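You operate a simulated robot arm through the tools that you are given. There is no shell and no other tool. Be economical: measure what you need, move in short steps, check, and stop when the job is done.

You are at the controls of a simulated robot arm. One attempt, no reset.

TASK
Slide the blue sponge along the table top until it stands next to the clear bottle.

The check looks at the end state, three seconds after you hand in, the way a careful person would. Anything else that was tipped, shoved, dropped, spilled or broken makes it a failure.

THE ROBOT
A 5-joint arm with a two-finger parallel gripper, fixed in place. Base frame: the origin is at the foot of the arm, x ahead of it, y to its left, z up; the work surface is at about z = 0. Lengths are in cm, angles in degrees, forces in N, time in s.
With the tool pointing down near the work surface it reaches from about 26 to 68 cm from the base axis. Its first joint turns from -66.0 to 66.0 degrees. The tool tilts only in the upright plane through the base axis and itself; it spins freely about its own axis. Payload 2.9 kg.
The tool frame sits at the grasp point between the pads (the TCP): z along the fingers, y along the line on which they close. The tips reach 3 cm beyond it. The gripper opens to 11 cm. The fingers are 2 cm wide and 1 cm thick; the gripper's body (4.8 by 11.2 cm) begins 5.5 cm behind the TCP.
Orientation is that of the tool frame in the base frame, as a unit quaternion [w, x, y, z]. With the fingers straight down and closing along the base's y, the tool's x points along the base's -x, its y along +y and its z along -z.

THE INTERFACE
- The arm moves only by the tool jog_arm. Its argument "rows" is a list of rows, each a list of 7 numbers: the shift along the tool's x, y, z in cm, then the turn, a rotation vector about the tool's x, y, z in degrees, then the closure in counts, from 0 (fully open) to 255 (shut). In form: [[tx, ty, tz, rx, ry, rz, fingers], ...]. A call has 1 to 10 rows; each row is the pose to reach, as a shift and turn from the pose commanded when the call began, along the tool's axes at that moment. A row lasts 0.2 s, in which the tool goes at most 5 cm and 8.6 degrees; a call with a longer step from one row to the next is refused whole, and so is a gripper value outside its range. A pose out of reach is approached as far as the arm can. The call stops where the force on the tool passes 40 N (or 10 N more than at its start, if that is more) or the arm is blocked; 0.2 s more then pass. The fingers move at their own pace (about 10.8 cm/s each) and stop on an object; they squeeze with about 29 N. The grip force told is the motor's: it shows also when the fingers shut on nothing. Time passes only in rows, and 0.2 s behind the last, so rows that repeat a pose let the fingers close. It gives the time, the measured TCP pose, the force on the tool (base axes), the opening and the grip force at its end, in the units of the frame above (readings bear some noise).
- Cameras (640 x 400 px; columns grow to the right, rows downward): "scene" is fixed at [2.76, -44.8, 60.35]; the picture's right is [0.81, -0.58, 0.00], its down [-0.33, -0.46, -0.83] and it looks along [0.48, 0.67, -0.56] (base axes); focal length 340 px, centre (320, 200). "wrist" rides on the gripper at [-3.6, 0, -5.7] in the tool frame; the picture's right is [0.00, -1.00, 0.00], its down [0.97, 0.00, -0.24] and it looks along [0.24, 0.00, 0.97] (tool axes); focal length 218 px, centre (320, 200). There is no depth. A picture from a camera that has moved, and an enlarged one, comes with that camera's place and axes in the base frame and with its lens.
- get_image(camera): a new picture of that camera. The clock stands still meanwhile.
- inspect(camera, box): a new picture of the part [left, top, right, bottom] of that camera's present view, enlarged. The clock stands still meanwhile.
- sign_off(): hands the job in; it is judged then, once.

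Go step by step. Nothing tells you positions but the pictures and the camera data: compare them with the known pose of the tool, close in by small moves and look again before you grip or let go. The budget is 90 turns and 42 pictures, counting those below and the enlarged ones. Unless the task says otherwise, let go and move clear before handing in, and close with one line.

The tools are called after "Call:" as name(argument=value, ...) on one line, values as JSON. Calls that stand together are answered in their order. jog_arm: Moves the arm, as the interface text tells. Its arguments: {"type":"object","properties":{"rows":{"type":"array","items":{"type":"array","items":{"type":"number"}}}},"required":["rows"]} The other tools are called the same way: get_image (camera) takes a picture; inspect (camera, box) takes an enlarged picture of a part of a camera's view; sign_off () hands the job in.

At the start:

```text
time: 0.0
ee_pos: [35.83, -5.2, 28.18]
tcp_rot: [0.001, 0.001, 1.0, 0.0]
force: [0.2, -0.5, 1.4]
opening: 10.99
grasp_force: 0.1
```

scene: 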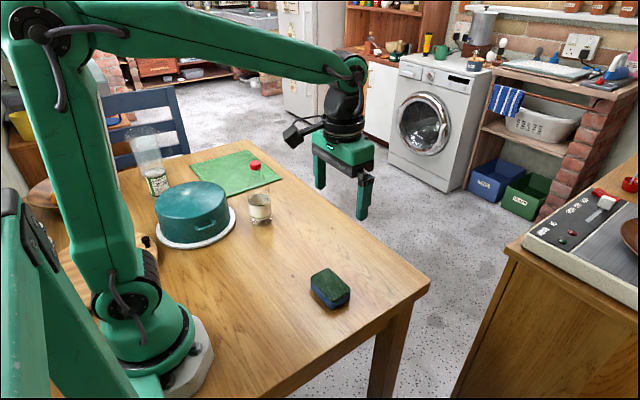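
wrist: 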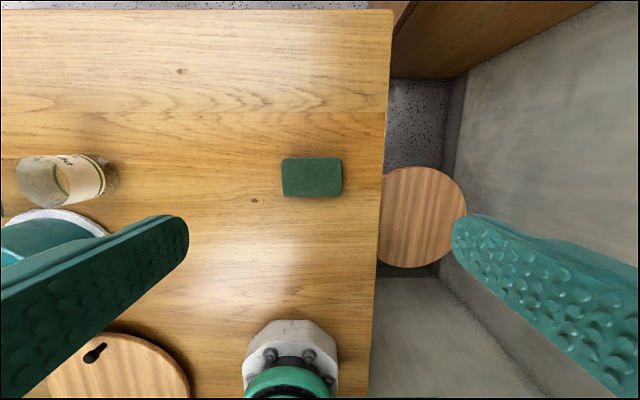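

I see the sponge near (35, -4), and two clear vessels further left that might be the bottle. I'll zoom in to tell them apart.

Call:
inspect(camera="scene", box=[100, 110, 300, 260])

Call:
inspect(camera="scene", box=[220, 140, 380, 320])

Call:
inspect(camera="wrist", box=[0, 100, 400, 260])

```text
2.67 times, centred on (200, 185) of scene
camera zoom: at [2.76, -44.8, 60.35], right [0.81, -0.58, 0.0], down [-0.33, -0.46, -0.83], along [0.48, 0.67, -0.56], focal length 906 px, centre (640, 240)
```

zoom: 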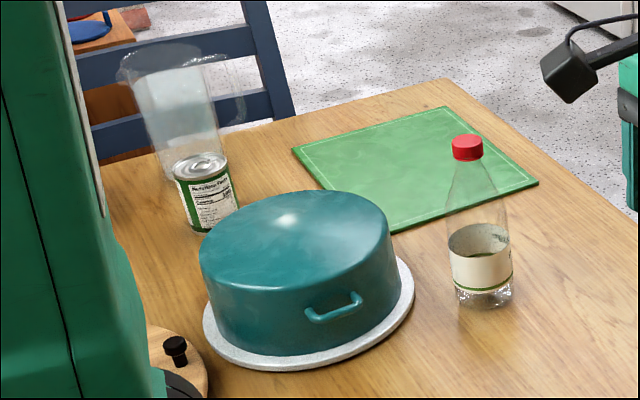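

```text
2.22 times, centred on (300, 230) of scene
camera zoom: at [2.76, -44.8, 60.35], right [0.81, -0.58, 0.0], down [-0.33, -0.46, -0.83], along [0.48, 0.67, -0.56], focal length 755 px, centre (364, 133)
```

zoom: 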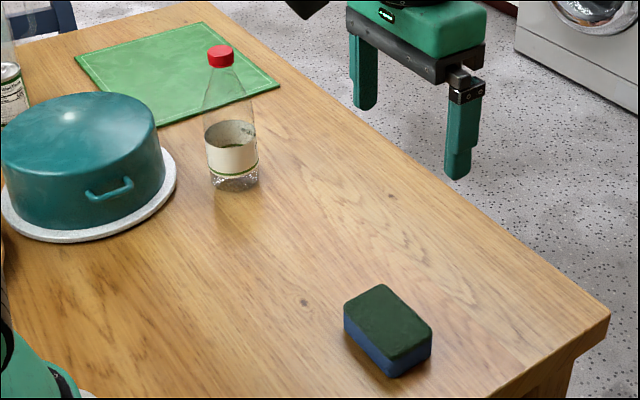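

```text
1.60 times, centred on (200, 180) of wrist
camera zoom: at [39.36, -5.19, 34.01], right [0.0, -1.0, 0.0], down [-0.97, 0.0, 0.24], along [-0.24, 0.0, -0.97], focal length 349 px, centre (512, 232)
```

zoom: 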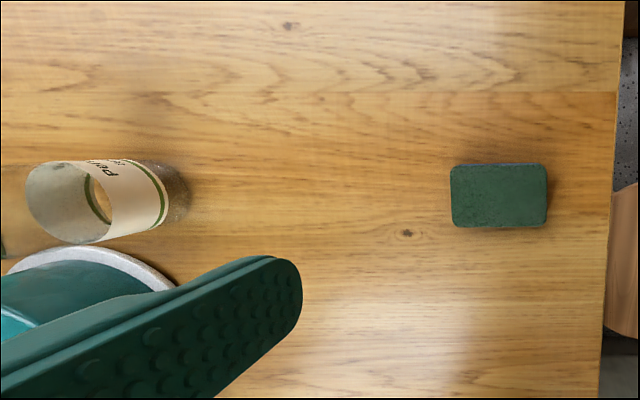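

The clear bottle is the red-capped one, with its base near (34.7, 29.3) and near edge at y≈26. The sponge measures about 8.7 × 5.8 × 3 cm and is centred near (35, -4). I'll turn the tool 90° so the fingers straddle the sponge along x, with the camera on the side away from the bottle, then drag it along +y.

Call:
jog_arm(rows=[[0.1, 0.1, 0, 0, 0, 8.5, 0], [0.2, 0.2, 1, 0, 0, 17, 0], [0.3, 0.3, 2, 0, 0, 25.5, 0], [0.4, 0.4, 3, 0, 0, 34, 0], [0.5, 0.5, 4, 0, 0, 42.5, 0], [0.6, 0.6, 5, 0, 0, 51, 0], [0.7, 0.7, 6, 0, 0, 59.5, 0], [0.8, 0.8, 7, 0, 0, 68, 0], [0.8, 0.8, 8, 0, 0, 76.5, 0], [0.8, 0.8, 9, 0, 0, 85, 0]])

Call:
jog_arm(rows=[[0, 0, 2, 0, 0, 5, 0], [0, 0, 4, 0, 0, 5, 0], [0, 0, 4, 0, 0, 5, 0]])

Call:
get_image(camera="wrist")

```text
time: 2.2
ee_pos: [34.94, -4.42, 19.06]
tcp_rot: [0.0, 0.677, 0.736, 0.0]
force: [-0.1, -0.1, 1.1]
opening: 11.01
grasp_force: 0.1
```

```text
time: 3.0
ee_pos: [35.02, -4.43, 15.22]
tcp_rot: [0.0, 0.707, 0.708, 0.0]
force: [-0.1, 0.2, 0.3]
opening: 10.99
grasp_force: 0.0
```

```text
36 pictures are left
camera wrist: at [35.02, -8.07, 21.01], right [-1.0, 0.0, 0.0], down [0.0, 0.97, 0.24], along [0.0, 0.24, -0.97], focal length 218 px, centre (320, 200)
```

wrist: 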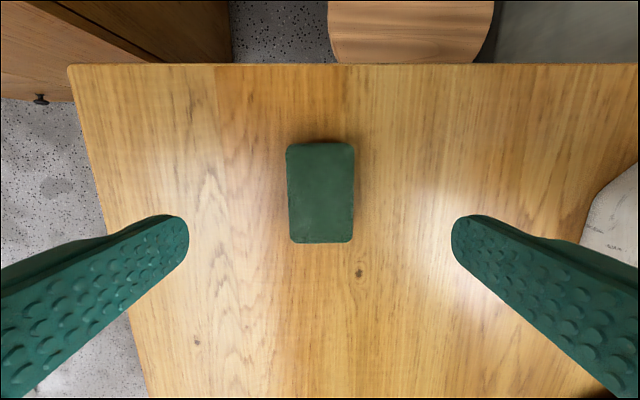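

The tool is now crosswise and the sponge is centred under it at about (35.0, -4.0). I'll lower the open fingers either side of it until the tips are just above the table.

Call:
jog_arm(rows=[[0.2, 0, 3, 0, 0, 0, 0], [0.4, 0, 6, 0, 0, 0, 0], [0.4, 0, 9, 0, 0, 0, 0], [0.4, 0, 10.5, 0, 0, 0, 0], [0.4, 0, 11.6, 0, 0, 0, 0], [0.4, 0, 11.6, 0, 0, 0, 0]])

Call:
get_image(camera="scene")

Call:
get_image(camera="wrist")

```text
time: 4.4
ee_pos: [34.98, -3.85, 3.51]
tcp_rot: [0.001, 0.707, 0.707, 0.0]
force: [0.9, 0.4, 0.4]
opening: 10.99
grasp_force: 0.0
```

```text
35 pictures are left
```

scene: 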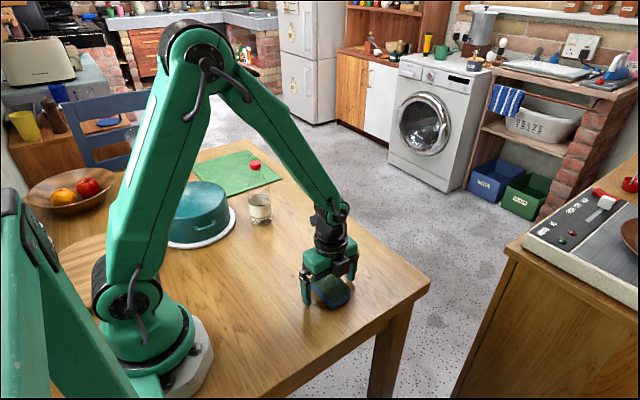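

```text
34 pictures are left
camera wrist: at [34.92, -7.56, 9.39], right [-1.0, 0.0, 0.0], down [0.0, 0.97, 0.24], along [0.0, 0.24, -0.97], focal length 218 px, centre (320, 200)
```

wrist: 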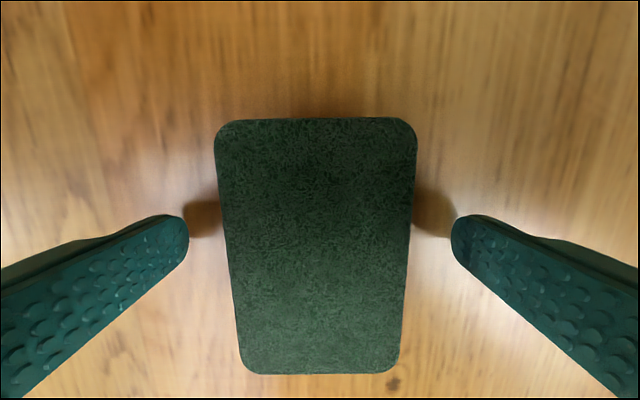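

The fingers are level with the sponge on both sides and clear of the table. I'll close gently to just under the sponge's width, about 5.7 cm.

Call:
jog_arm(rows=[[0, 0, 0, 0, 0, 0, 100], [0, 0, 0, 0, 0, 0, 120], [0, 0, 0, 0, 0, 0, 130], [0, 0, 0, 0, 0, 0, 135], [0, 0, 0, 0, 0, 0, 135]])

Call:
get_image(camera="wrist")

```text
time: 5.6
ee_pos: [34.89, -3.95, 3.65]
tcp_rot: [0.001, 0.707, 0.707, 0.001]
force: [0.5, 0.0, -0.2]
opening: 5.35
grasp_force: 29.2
```

```text
33 pictures are left
camera wrist: at [34.92, -7.56, 9.42], right [-1.0, 0.0, 0.0], down [0.0, 0.97, 0.24], along [0.0, 0.24, -0.97], focal length 218 px, centre (320, 200)
```

wrist: 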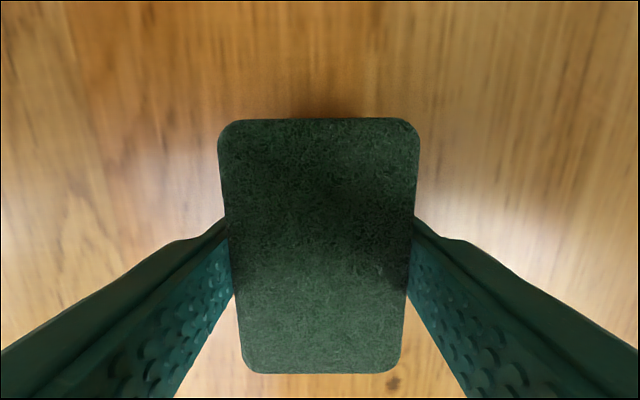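

The sponge is held. I'll slide it 18 cm along +y at constant height and look again before the last stretch.

Call:
jog_arm(rows=[[1.8, 0, 0, 0, 0, 0, 135], [3.6, 0, 0, 0, 0, 0, 135], [5.4, 0, 0, 0, 0, 0, 135], [7.2, 0, 0, 0, 0, 0, 135], [9, 0, 0, 0, 0, 0, 135], [10.8, 0, 0, 0, 0, 0, 135], [12.6, 0, 0, 0, 0, 0, 135], [14.4, 0, 0, 0, 0, 0, 135], [16.2, 0, 0, 0, 0, 0, 135], [18, 0, 0, 0, 0, 0, 135]])

Call:
get_image(camera="wrist")

Call:
get_image(camera="scene")

```text
time: 7.8
ee_pos: [34.92, 14.08, 3.58]
tcp_rot: [-0.001, 0.707, 0.707, -0.001]
force: [1.0, -0.1, -0.3]
opening: 5.33
grasp_force: 29.4
```

```text
32 pictures are left
camera wrist: at [34.95, 10.53, 9.43], right [-1.0, 0.0, 0.0], down [0.0, 0.97, 0.24], along [0.0, 0.24, -0.97], focal length 218 px, centre (320, 200)
```

wrist: 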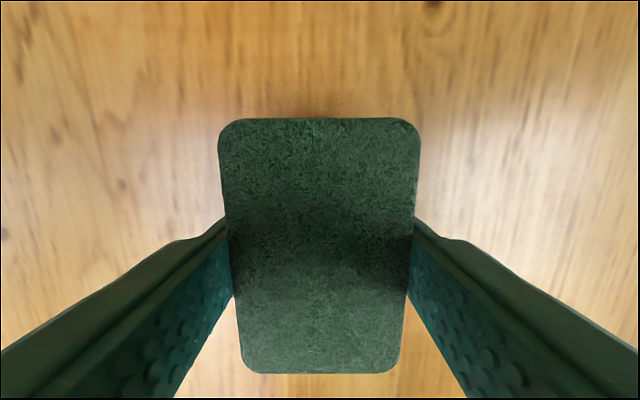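

```text
31 pictures are left
```

scene: 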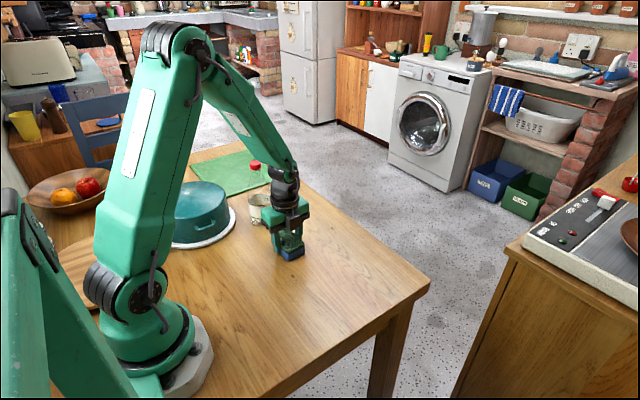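

The sponge's leading edge is at about y=18.3 and the bottle's near edge at about 26. I'll advance 5.5 cm and look again.

Call:
jog_arm(rows=[[1.2, 0, 0, 0, 0, 0, 135], [2.4, 0, 0, 0, 0, 0, 135], [3.6, 0, 0, 0, 0, 0, 135], [4.6, 0, 0, 0, 0, 0, 135], [5.5, 0, 0, 0, 0, 0, 135]])

Call:
get_image(camera="wrist")

Call:
inspect(camera="scene", box=[200, 140, 340, 280])

```text
time: 9.0
ee_pos: [35.05, 19.58, 3.65]
tcp_rot: [0.001, 0.707, 0.707, 0.0]
force: [-0.8, 0.6, 0.6]
opening: 5.34
grasp_force: 29.3
```

```text
30 pictures are left
camera wrist: at [35.02, 15.96, 9.52], right [-1.0, 0.0, 0.0], down [0.0, 0.97, 0.24], along [0.0, 0.24, -0.97], focal length 218 px, centre (320, 200)
```

wrist: 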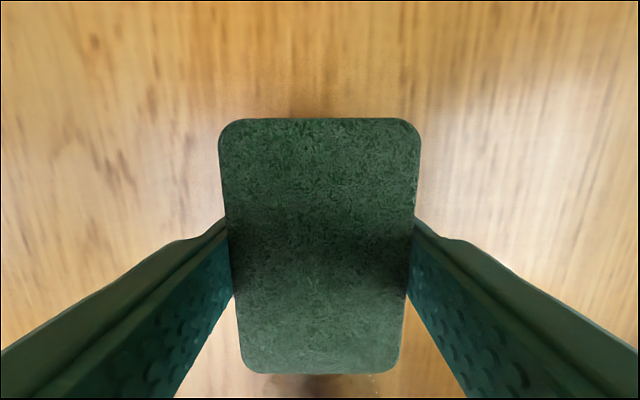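

```text
2.86 times, centred on (270, 210) of scene
camera zoom: at [2.76, -44.8, 60.35], right [0.81, -0.58, 0.0], down [-0.33, -0.46, -0.83], along [0.48, 0.67, -0.56], focal length 970 px, centre (463, 171)
```

zoom: 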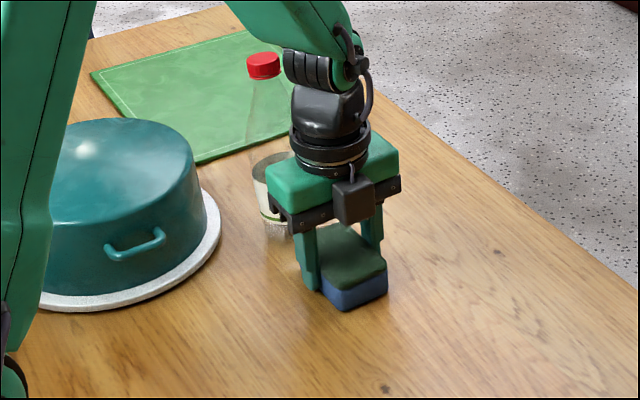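

The sponge's front is at about y=23.8, and the bottle's foot is starting to show past it. I'll enlarge that strip to measure the gap.

Call:
inspect(camera="wrist", box=[220, 340, 420, 400])

```text
3.20 times, centred on (320, 370) of wrist
camera zoom: at [35.02, 15.96, 9.52], right [-1.0, 0.0, 0.0], down [0.0, 0.97, 0.24], along [0.0, 0.24, -0.97], focal length 698 px, centre (320, -344)
```

zoom: 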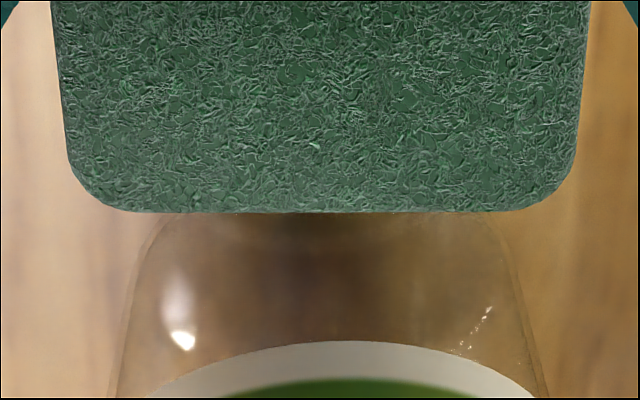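

The bottle lines up with the sponge in x, and the gap looks like 2.5–3 cm. I'll creep forward 1.5 cm more.

Call:
jog_arm(rows=[[0.5, 0, 0, 0, 0, 0, 135], [1.0, 0, 0, 0, 0, 0, 135], [1.5, 0, 0, 0, 0, 0, 135]])

Call:
inspect(camera="wrist", box=[220, 340, 420, 400])

Call:
inspect(camera="scene", box=[230, 150, 320, 260])

```text
time: 9.8
ee_pos: [35.05, 21.2, 3.69]
tcp_rot: [0.0, 0.707, 0.707, 0.0]
force: [-0.5, 0.3, -1.1]
opening: 5.34
grasp_force: 29.0
```

```text
3.20 times, centred on (320, 370) of wrist
camera zoom: at [34.9, 17.45, 9.48], right [-1.0, 0.0, 0.0], down [0.0, 0.97, 0.24], along [0.0, 0.24, -0.97], focal length 698 px, centre (320, -344)
```

zoom: 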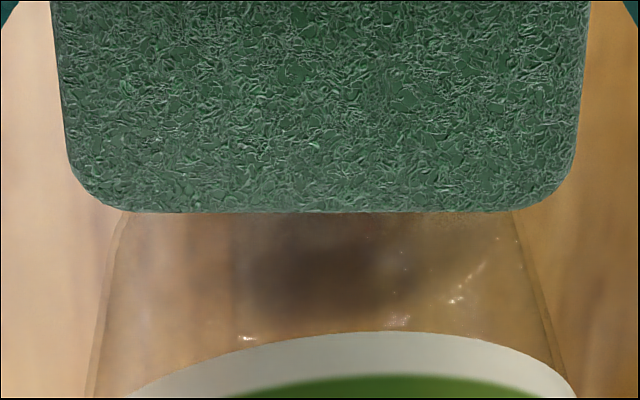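

```text
3.64 times, centred on (275, 205) of scene
camera zoom: at [2.76, -44.8, 60.35], right [0.81, -0.58, 0.0], down [-0.33, -0.46, -0.83], along [0.48, 0.67, -0.56], focal length 1235 px, centre (484, 182)
```

zoom: 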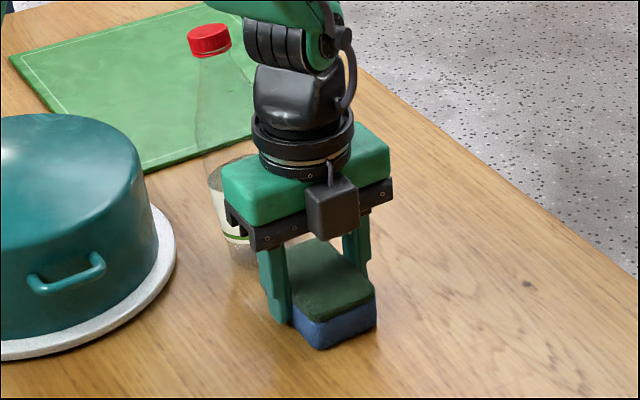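

The cap has shifted in the picture since the start (255→250→244 px), so the bottle is being pushed or leaned on. Before moving, I'll look closely to see which.

Call:
inspect(camera="scene", box=[225, 145, 289, 235])

Call:
get_image(camera="wrist")

```text
4.44 times, centred on (257, 190) of scene
camera zoom: at [2.76, -44.8, 60.35], right [0.81, -0.58, 0.0], down [-0.33, -0.46, -0.83], along [0.48, 0.67, -0.56], focal length 1510 px, centre (600, 244)
```

zoom: 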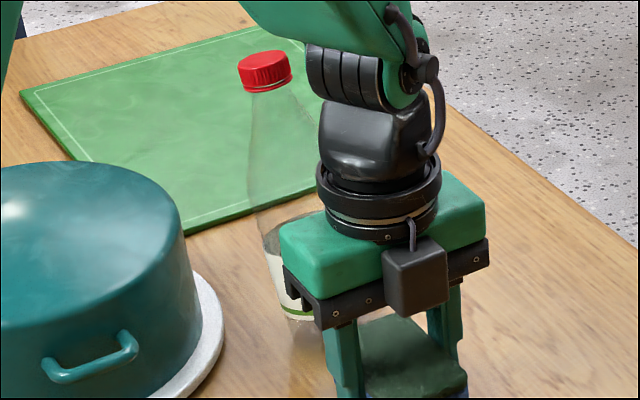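

```text
24 pictures are left
camera wrist: at [34.9, 17.45, 9.48], right [-1.0, 0.0, 0.0], down [0.0, 0.97, 0.24], along [0.0, 0.24, -0.97], focal length 218 px, centre (320, 200)
```

wrist: 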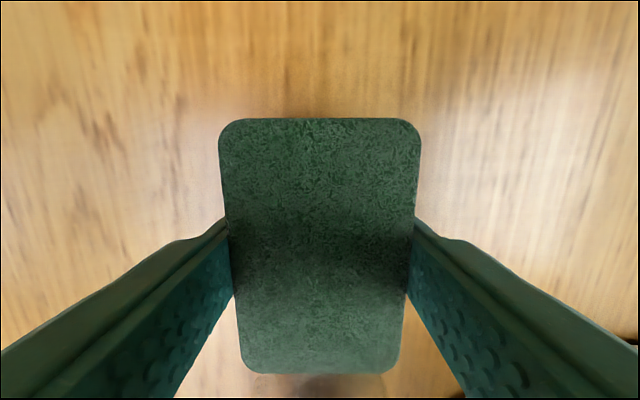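

The bottle is upright at its foot but leaning about 8° away, pushed by the upper gripper or wrist, not by the sponge. I'll back away very slowly so it settles upright again.

Call:
jog_arm(rows=[[-0.15, 0, 0, 0, 0, 0, 135], [-0.3, 0, 0, 0, 0, 0, 135], [-0.45, 0, 0, 0, 0, 0, 135], [-0.6, 0, 0, 0, 0, 0, 135], [-0.75, 0, 0, 0, 0, 0, 135], [-0.9, 0, 0, 0, 0, 0, 135], [-1.05, 0, 0, 0, 0, 0, 135], [-1.2, 0, 0, 0, 0, 0, 135], [-1.35, 0, 0, 0, 0, 0, 135], [-1.5, 0, 0, 0, 0, 0, 135]])

Call:
inspect(camera="scene", box=[225, 145, 289, 235])

```text
time: 12.0
ee_pos: [35.02, 19.49, 3.61]
tcp_rot: [-0.001, 0.707, 0.707, 0.0]
force: [-0.4, 0.0, 0.0]
opening: 5.32
grasp_force: 29.0
```

```text
4.44 times, centred on (257, 190) of scene
camera zoom: at [2.76, -44.8, 60.35], right [0.81, -0.58, 0.0], down [-0.33, -0.46, -0.83], along [0.48, 0.67, -0.56], focal length 1510 px, centre (600, 244)
```

zoom: 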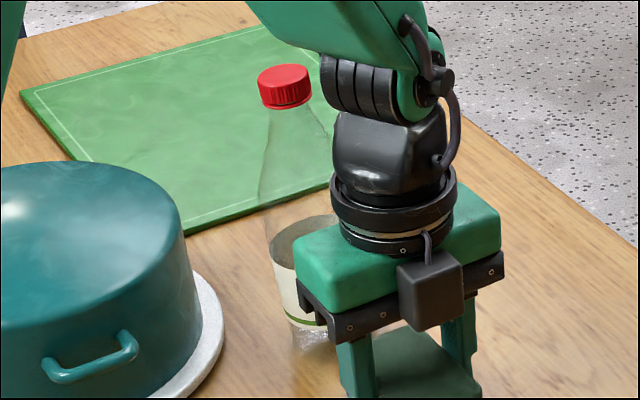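

The bottle is coming back upright as I retreat, so I'll keep backing off slowly.

Call:
jog_arm(rows=[[-0.15, 0, 0, 0, 0, 0, 135], [-0.3, 0, 0, 0, 0, 0, 135], [-0.45, 0, 0, 0, 0, 0, 135], [-0.6, 0, 0, 0, 0, 0, 135], [-0.75, 0, 0, 0, 0, 0, 135], [-0.9, 0, 0, 0, 0, 0, 135], [-1.05, 0, 0, 0, 0, 0, 135], [-1.2, 0, 0, 0, 0, 0, 135], [-1.35, 0, 0, 0, 0, 0, 135], [-1.5, 0, 0, 0, 0, 0, 135]])

Call:
jog_arm(rows=[[-0.15, 0, 0, 0, 0, 0, 135], [-0.3, 0, 0, 0, 0, 0, 135], [-0.45, 0, 0, 0, 0, 0, 135], [-0.6, 0, 0, 0, 0, 0, 135], [-0.75, 0, 0, 0, 0, 0, 135], [-0.9, 0, 0, 0, 0, 0, 135], [-1.05, 0, 0, 0, 0, 0, 135], [-1.2, 0, 0, 0, 0, 0, 135], [-1.35, 0, 0, 0, 0, 0, 135], [-1.5, 0, 0, 0, 0, 0, 135]])

Call:
inspect(camera="scene", box=[225, 145, 289, 235])

```text
time: 14.2
ee_pos: [34.89, 18.05, 3.71]
tcp_rot: [0.0, 0.707, 0.707, 0.0]
force: [0.4, -0.5, 1.3]
opening: 5.35
grasp_force: 29.4
```

```text
time: 16.4
ee_pos: [35.03, 16.42, 3.59]
tcp_rot: [0.0, 0.707, 0.707, 0.0]
force: [0.2, 0.8, 2.0]
opening: 5.34
grasp_force: 29.0
```

```text
4.44 times, centred on (257, 190) of scene
camera zoom: at [2.76, -44.8, 60.35], right [0.81, -0.58, 0.0], down [-0.33, -0.46, -0.83], along [0.48, 0.67, -0.56], focal length 1510 px, centre (600, 244)
```

zoom: 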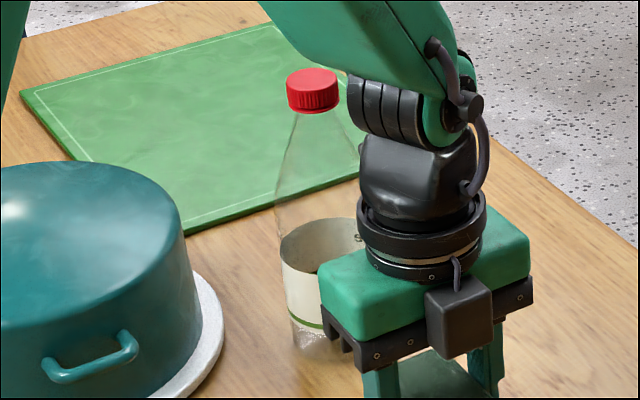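

The bottle is back in its original place and upright (cap and foot pixels match the start). The wrist is too wide to come closer than about TCP y=18, so I'll release, move behind the sponge and push its rear face, which keeps the wrist at y≈16 or less.

Call:
jog_arm(rows=[[0, 0, 0, 0, 0, 0, 80], [0, 0, 0, 0, 0, 0, 40], [0, 0, 0, 0, 0, 0, 40], [0, 0, -2, 0, 0, 0, 40], [0, 0, -5, 0, 0, 0, 40], [-3, 0, -5, 0, 0, 0, 40], [-6, 0, -5, 0, 0, 0, 120], [-7, 0, -5, 0, 0, 0, 197], [-7, 0, -5, 0, 0, 0, 197], [-7, 0, -5, 0, 0, 0, 197]])

Call:
get_image(camera="wrist")

```text
time: 18.6
ee_pos: [34.97, 9.65, 8.57]
tcp_rot: [-0.001, 0.708, 0.707, 0.0]
force: [0.7, -0.6, 0.4]
opening: 2.49
grasp_force: 0.1
```

```text
21 pictures are left
camera wrist: at [35.03, 5.93, 14.4], right [-1.0, 0.0, 0.0], down [0.0, 0.97, 0.24], along [0.0, 0.24, -0.97], focal length 218 px, centre (320, 200)
```

wrist: 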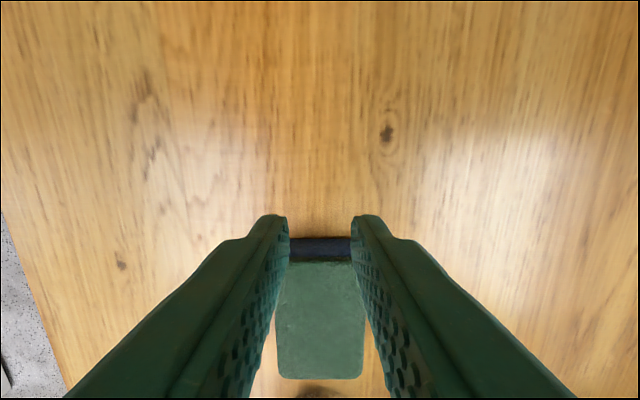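

The fingers are about 1.5 cm behind the sponge's rear face, which is at y≈12.3, and narrower than the sponge. I'll lower and push gently until its front is at about y=24.

Call:
jog_arm(rows=[[0, 0, 2.5, 0, 0, 0, 197], [0, 0, 4.9, 0, 0, 0, 197], [0, 0, 4.9, 0, 0, 0, 197], [0.7, 0, 4.9, 0, 0, 0, 197], [1.4, 0, 4.9, 0, 0, 0, 197], [2.1, 0, 4.9, 0, 0, 0, 197], [2.8, 0, 4.9, 0, 0, 0, 197], [3.5, 0, 4.9, 0, 0, 0, 197], [4.2, 0, 4.9, 0, 0, 0, 197], [4.8, 0, 4.9, 0, 0, 0, 197]])

Call:
get_image(camera="wrist")

Call:
inspect(camera="scene", box=[225, 155, 305, 255])

```text
time: 20.8
ee_pos: [35.05, 14.23, 3.77]
tcp_rot: [0.0, 0.707, 0.707, 0.0]
force: [0.7, 0.7, 0.4]
opening: 2.5
grasp_force: 0.1
```

```text
20 pictures are left
camera wrist: at [35.01, 10.73, 9.5], right [-1.0, 0.0, 0.0], down [0.0, 0.97, 0.24], along [0.0, 0.24, -0.97], focal length 218 px, centre (320, 200)
```

wrist: 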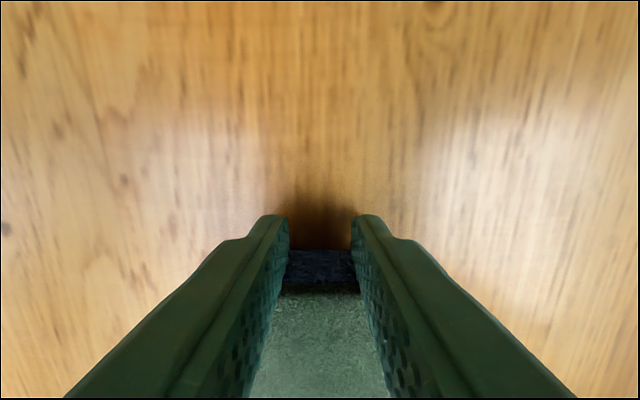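

```text
4.00 times, centred on (265, 205) of scene
camera zoom: at [2.76, -44.8, 60.35], right [0.81, -0.58, 0.0], down [-0.33, -0.46, -0.83], along [0.48, 0.67, -0.56], focal length 1359 px, centre (540, 180)
```

zoom: 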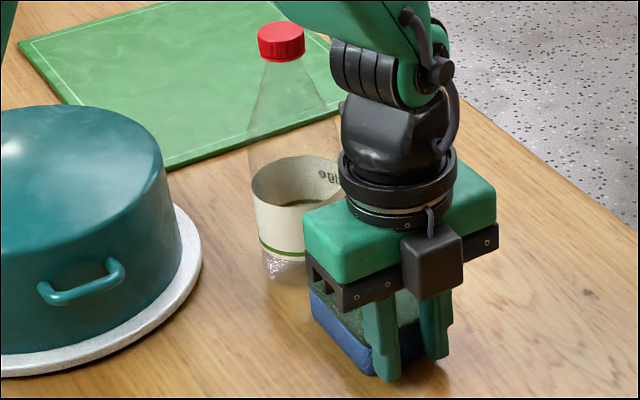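

The bottle is undisturbed and the sponge's front is at about y=23.9. I'll push 1.2 cm more and check.

Call:
jog_arm(rows=[[0.4, 0, 0, 0, 0, 0, 197], [0.8, 0, 0, 0, 0, 0, 197], [1.2, 0, 0, 0, 0, 0, 197], [1.2, 0, 0, 0, 0, 0, 197]])

Call:
jog_arm(rows=[[-1, 0, 0, 0, 0, 0, 197], [-4, 0, 0, 0, 0, 0, 197], [-7, 0, -2, 0, 0, 0, 197], [-10, 0, -5, 0, 0, 0, 197], [-13, 0, -7, 0, 0, 0, 197], [-13, 0, -7, 0, 0, 0, 197]])

Call:
inspect(camera="scene", box=[225, 155, 305, 255])

Call:
get_image(camera="wrist")

```text
time: 21.8
ee_pos: [35.12, 15.42, 3.72]
tcp_rot: [0.0, 0.707, 0.707, 0.0]
force: [1.1, 0.3, 0.3]
opening: 2.5
grasp_force: 0.0
```

```text
time: 23.2
ee_pos: [35.41, 2.57, 10.65]
tcp_rot: [0.0, 0.707, 0.707, 0.0]
force: [0.4, 0.0, -0.6]
opening: 2.44
grasp_force: 0.1
```

```text
4.00 times, centred on (265, 205) of scene
camera zoom: at [2.76, -44.8, 60.35], right [0.81, -0.58, 0.0], down [-0.33, -0.46, -0.83], along [0.48, 0.67, -0.56], focal length 1359 px, centre (540, 180)
```

zoom: 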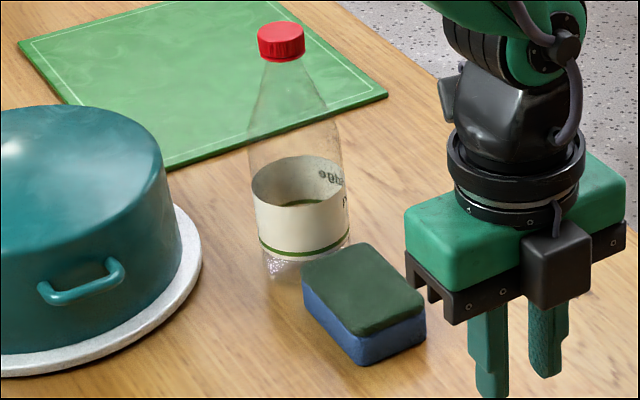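

```text
17 pictures are left
camera wrist: at [35.41, -1.09, 16.52], right [-1.0, 0.0, 0.0], down [0.0, 0.97, 0.24], along [0.0, 0.24, -0.97], focal length 218 px, centre (320, 200)
```

wrist: 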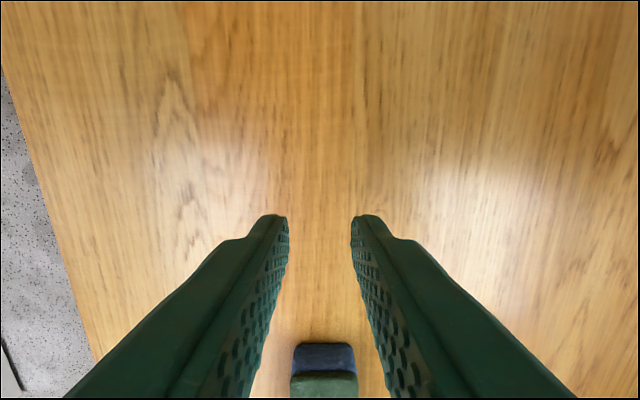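

The sponge is beside the bottle, but I can't judge the gap from this angle. I'll go up high, well above the bottle top, and look straight down on it.

Call:
jog_arm(rows=[[0, 0, -3, 0, 0, 0, 120], [0, 0, -6, 0, 0, 0, 60], [0, 0, -10, 0, 0, 0, 0], [0, 0, -14, 0, 0, 0, 0], [0, 0, -18, 0, 0, 0, 0], [0, 0, -22, 0, 0, 0, 0], [0, 0, -24, 0, 0, 0, 0], [0, 0, -24, 0, 0, 0, 0]])

Call:
jog_arm(rows=[[3, 0, 0, 0, 0, 0, 0], [6, 0, 0, 0, 0, 0, 0], [9, 0, 0, 0, 0, 0, 0], [12, 0, 0, 0, 0, 0, 0], [15, 0, 0, 0, 0, 0, 0], [17, 0, 0, 0, 0, 0, 0], [17, 0, 0, 0, 0, 0, 0]])

Call:
get_image(camera="wrist")

```text
time: 25.0
ee_pos: [34.8, 2.66, 34.77]
tcp_rot: [-0.001, 0.707, 0.707, 0.001]
force: [-0.5, 1.1, 0.6]
opening: 10.99
grasp_force: 0.0
```

```text
time: 26.6
ee_pos: [34.99, 19.66, 34.59]
tcp_rot: [0.0, 0.707, 0.707, 0.0]
force: [0.2, 0.2, -0.1]
opening: 11.0
grasp_force: 0.0
```

```text
16 pictures are left
camera wrist: at [34.99, 16.04, 40.48], right [-1.0, 0.0, 0.0], down [0.0, 0.97, 0.24], along [0.0, 0.24, -0.97], focal length 218 px, centre (320, 200)
```

wrist: 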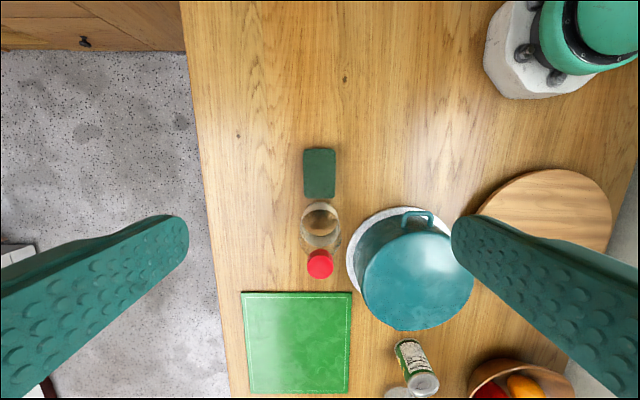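

Call:
inspect(camera="wrist", box=[270, 140, 370, 290])

Call:
inspect(camera="wrist", box=[290, 180, 350, 220])

```text
2.67 times, centred on (320, 215) of wrist
camera zoom: at [34.99, 16.04, 40.48], right [-1.0, 0.0, 0.0], down [0.0, 0.97, 0.24], along [0.0, 0.24, -0.97], focal length 582 px, centre (320, 160)
```

zoom: 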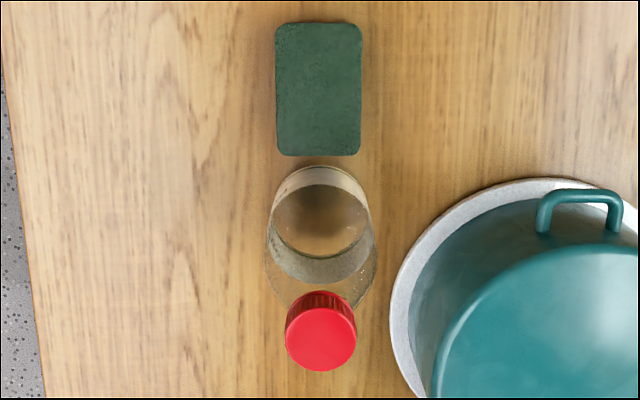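

```text
10.00 times, centred on (320, 200) of wrist
camera zoom: at [34.99, 16.04, 40.48], right [-1.0, 0.0, 0.0], down [0.0, 0.97, 0.24], along [0.0, 0.24, -0.97], focal length 2183 px, centre (320, 200)
```

zoom: 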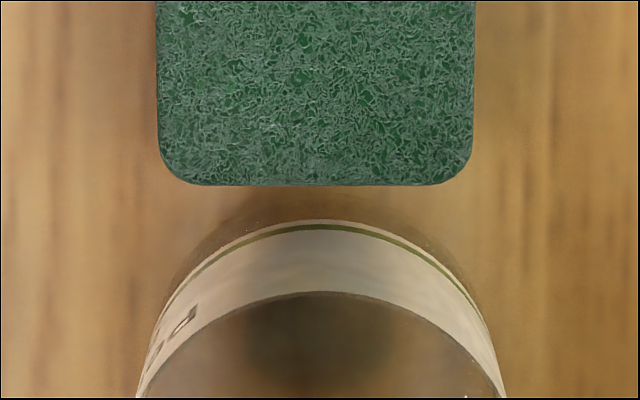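

Seen from above, the sponge's front is at y≈25.0 and the bottle's near edge at y≈26.0, so the gap is about 1 cm and they line up. I'll back the arm off and take one last overall look.

Call:
jog_arm(rows=[[-4, 0, 0, 0, 0, 0, 0], [-8, 0, 0, 0, 0, 0, 0], [-12, 0, 0, 0, 0, 0, 0], [-16, 0, 0, 0, 0, 0, 0], [-20, 0, 0, 0, 0, 0, 0], [-23, 0, 0, 0, 0, 0, 0], [-23, 0, 0, 0, 0, 0, 0]])

Call:
get_image(camera="scene")

```text
time: 28.2
ee_pos: [35.04, -3.43, 34.74]
tcp_rot: [0.0, 0.708, 0.707, 0.0]
force: [-1.0, 0.6, -0.1]
opening: 11.0
grasp_force: 0.1
```

```text
13 pictures are left
```

scene: 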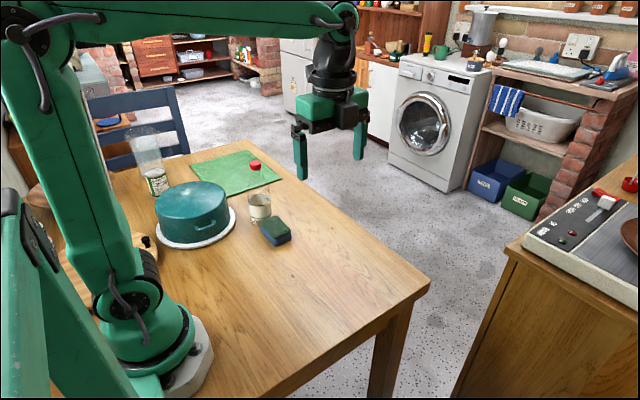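

The sponge is beside the upright bottle, everything else is where it was, and the arm is clear. I'm handing in now.

Call:
sign_off()

```text
The job is handed in.
```

The blue sponge now stands about 1 cm from the clear bottle. On the first approach the arm leaned on the bottle and tilted it about 8°; I backed off slowly, and it settled upright in its original spot.
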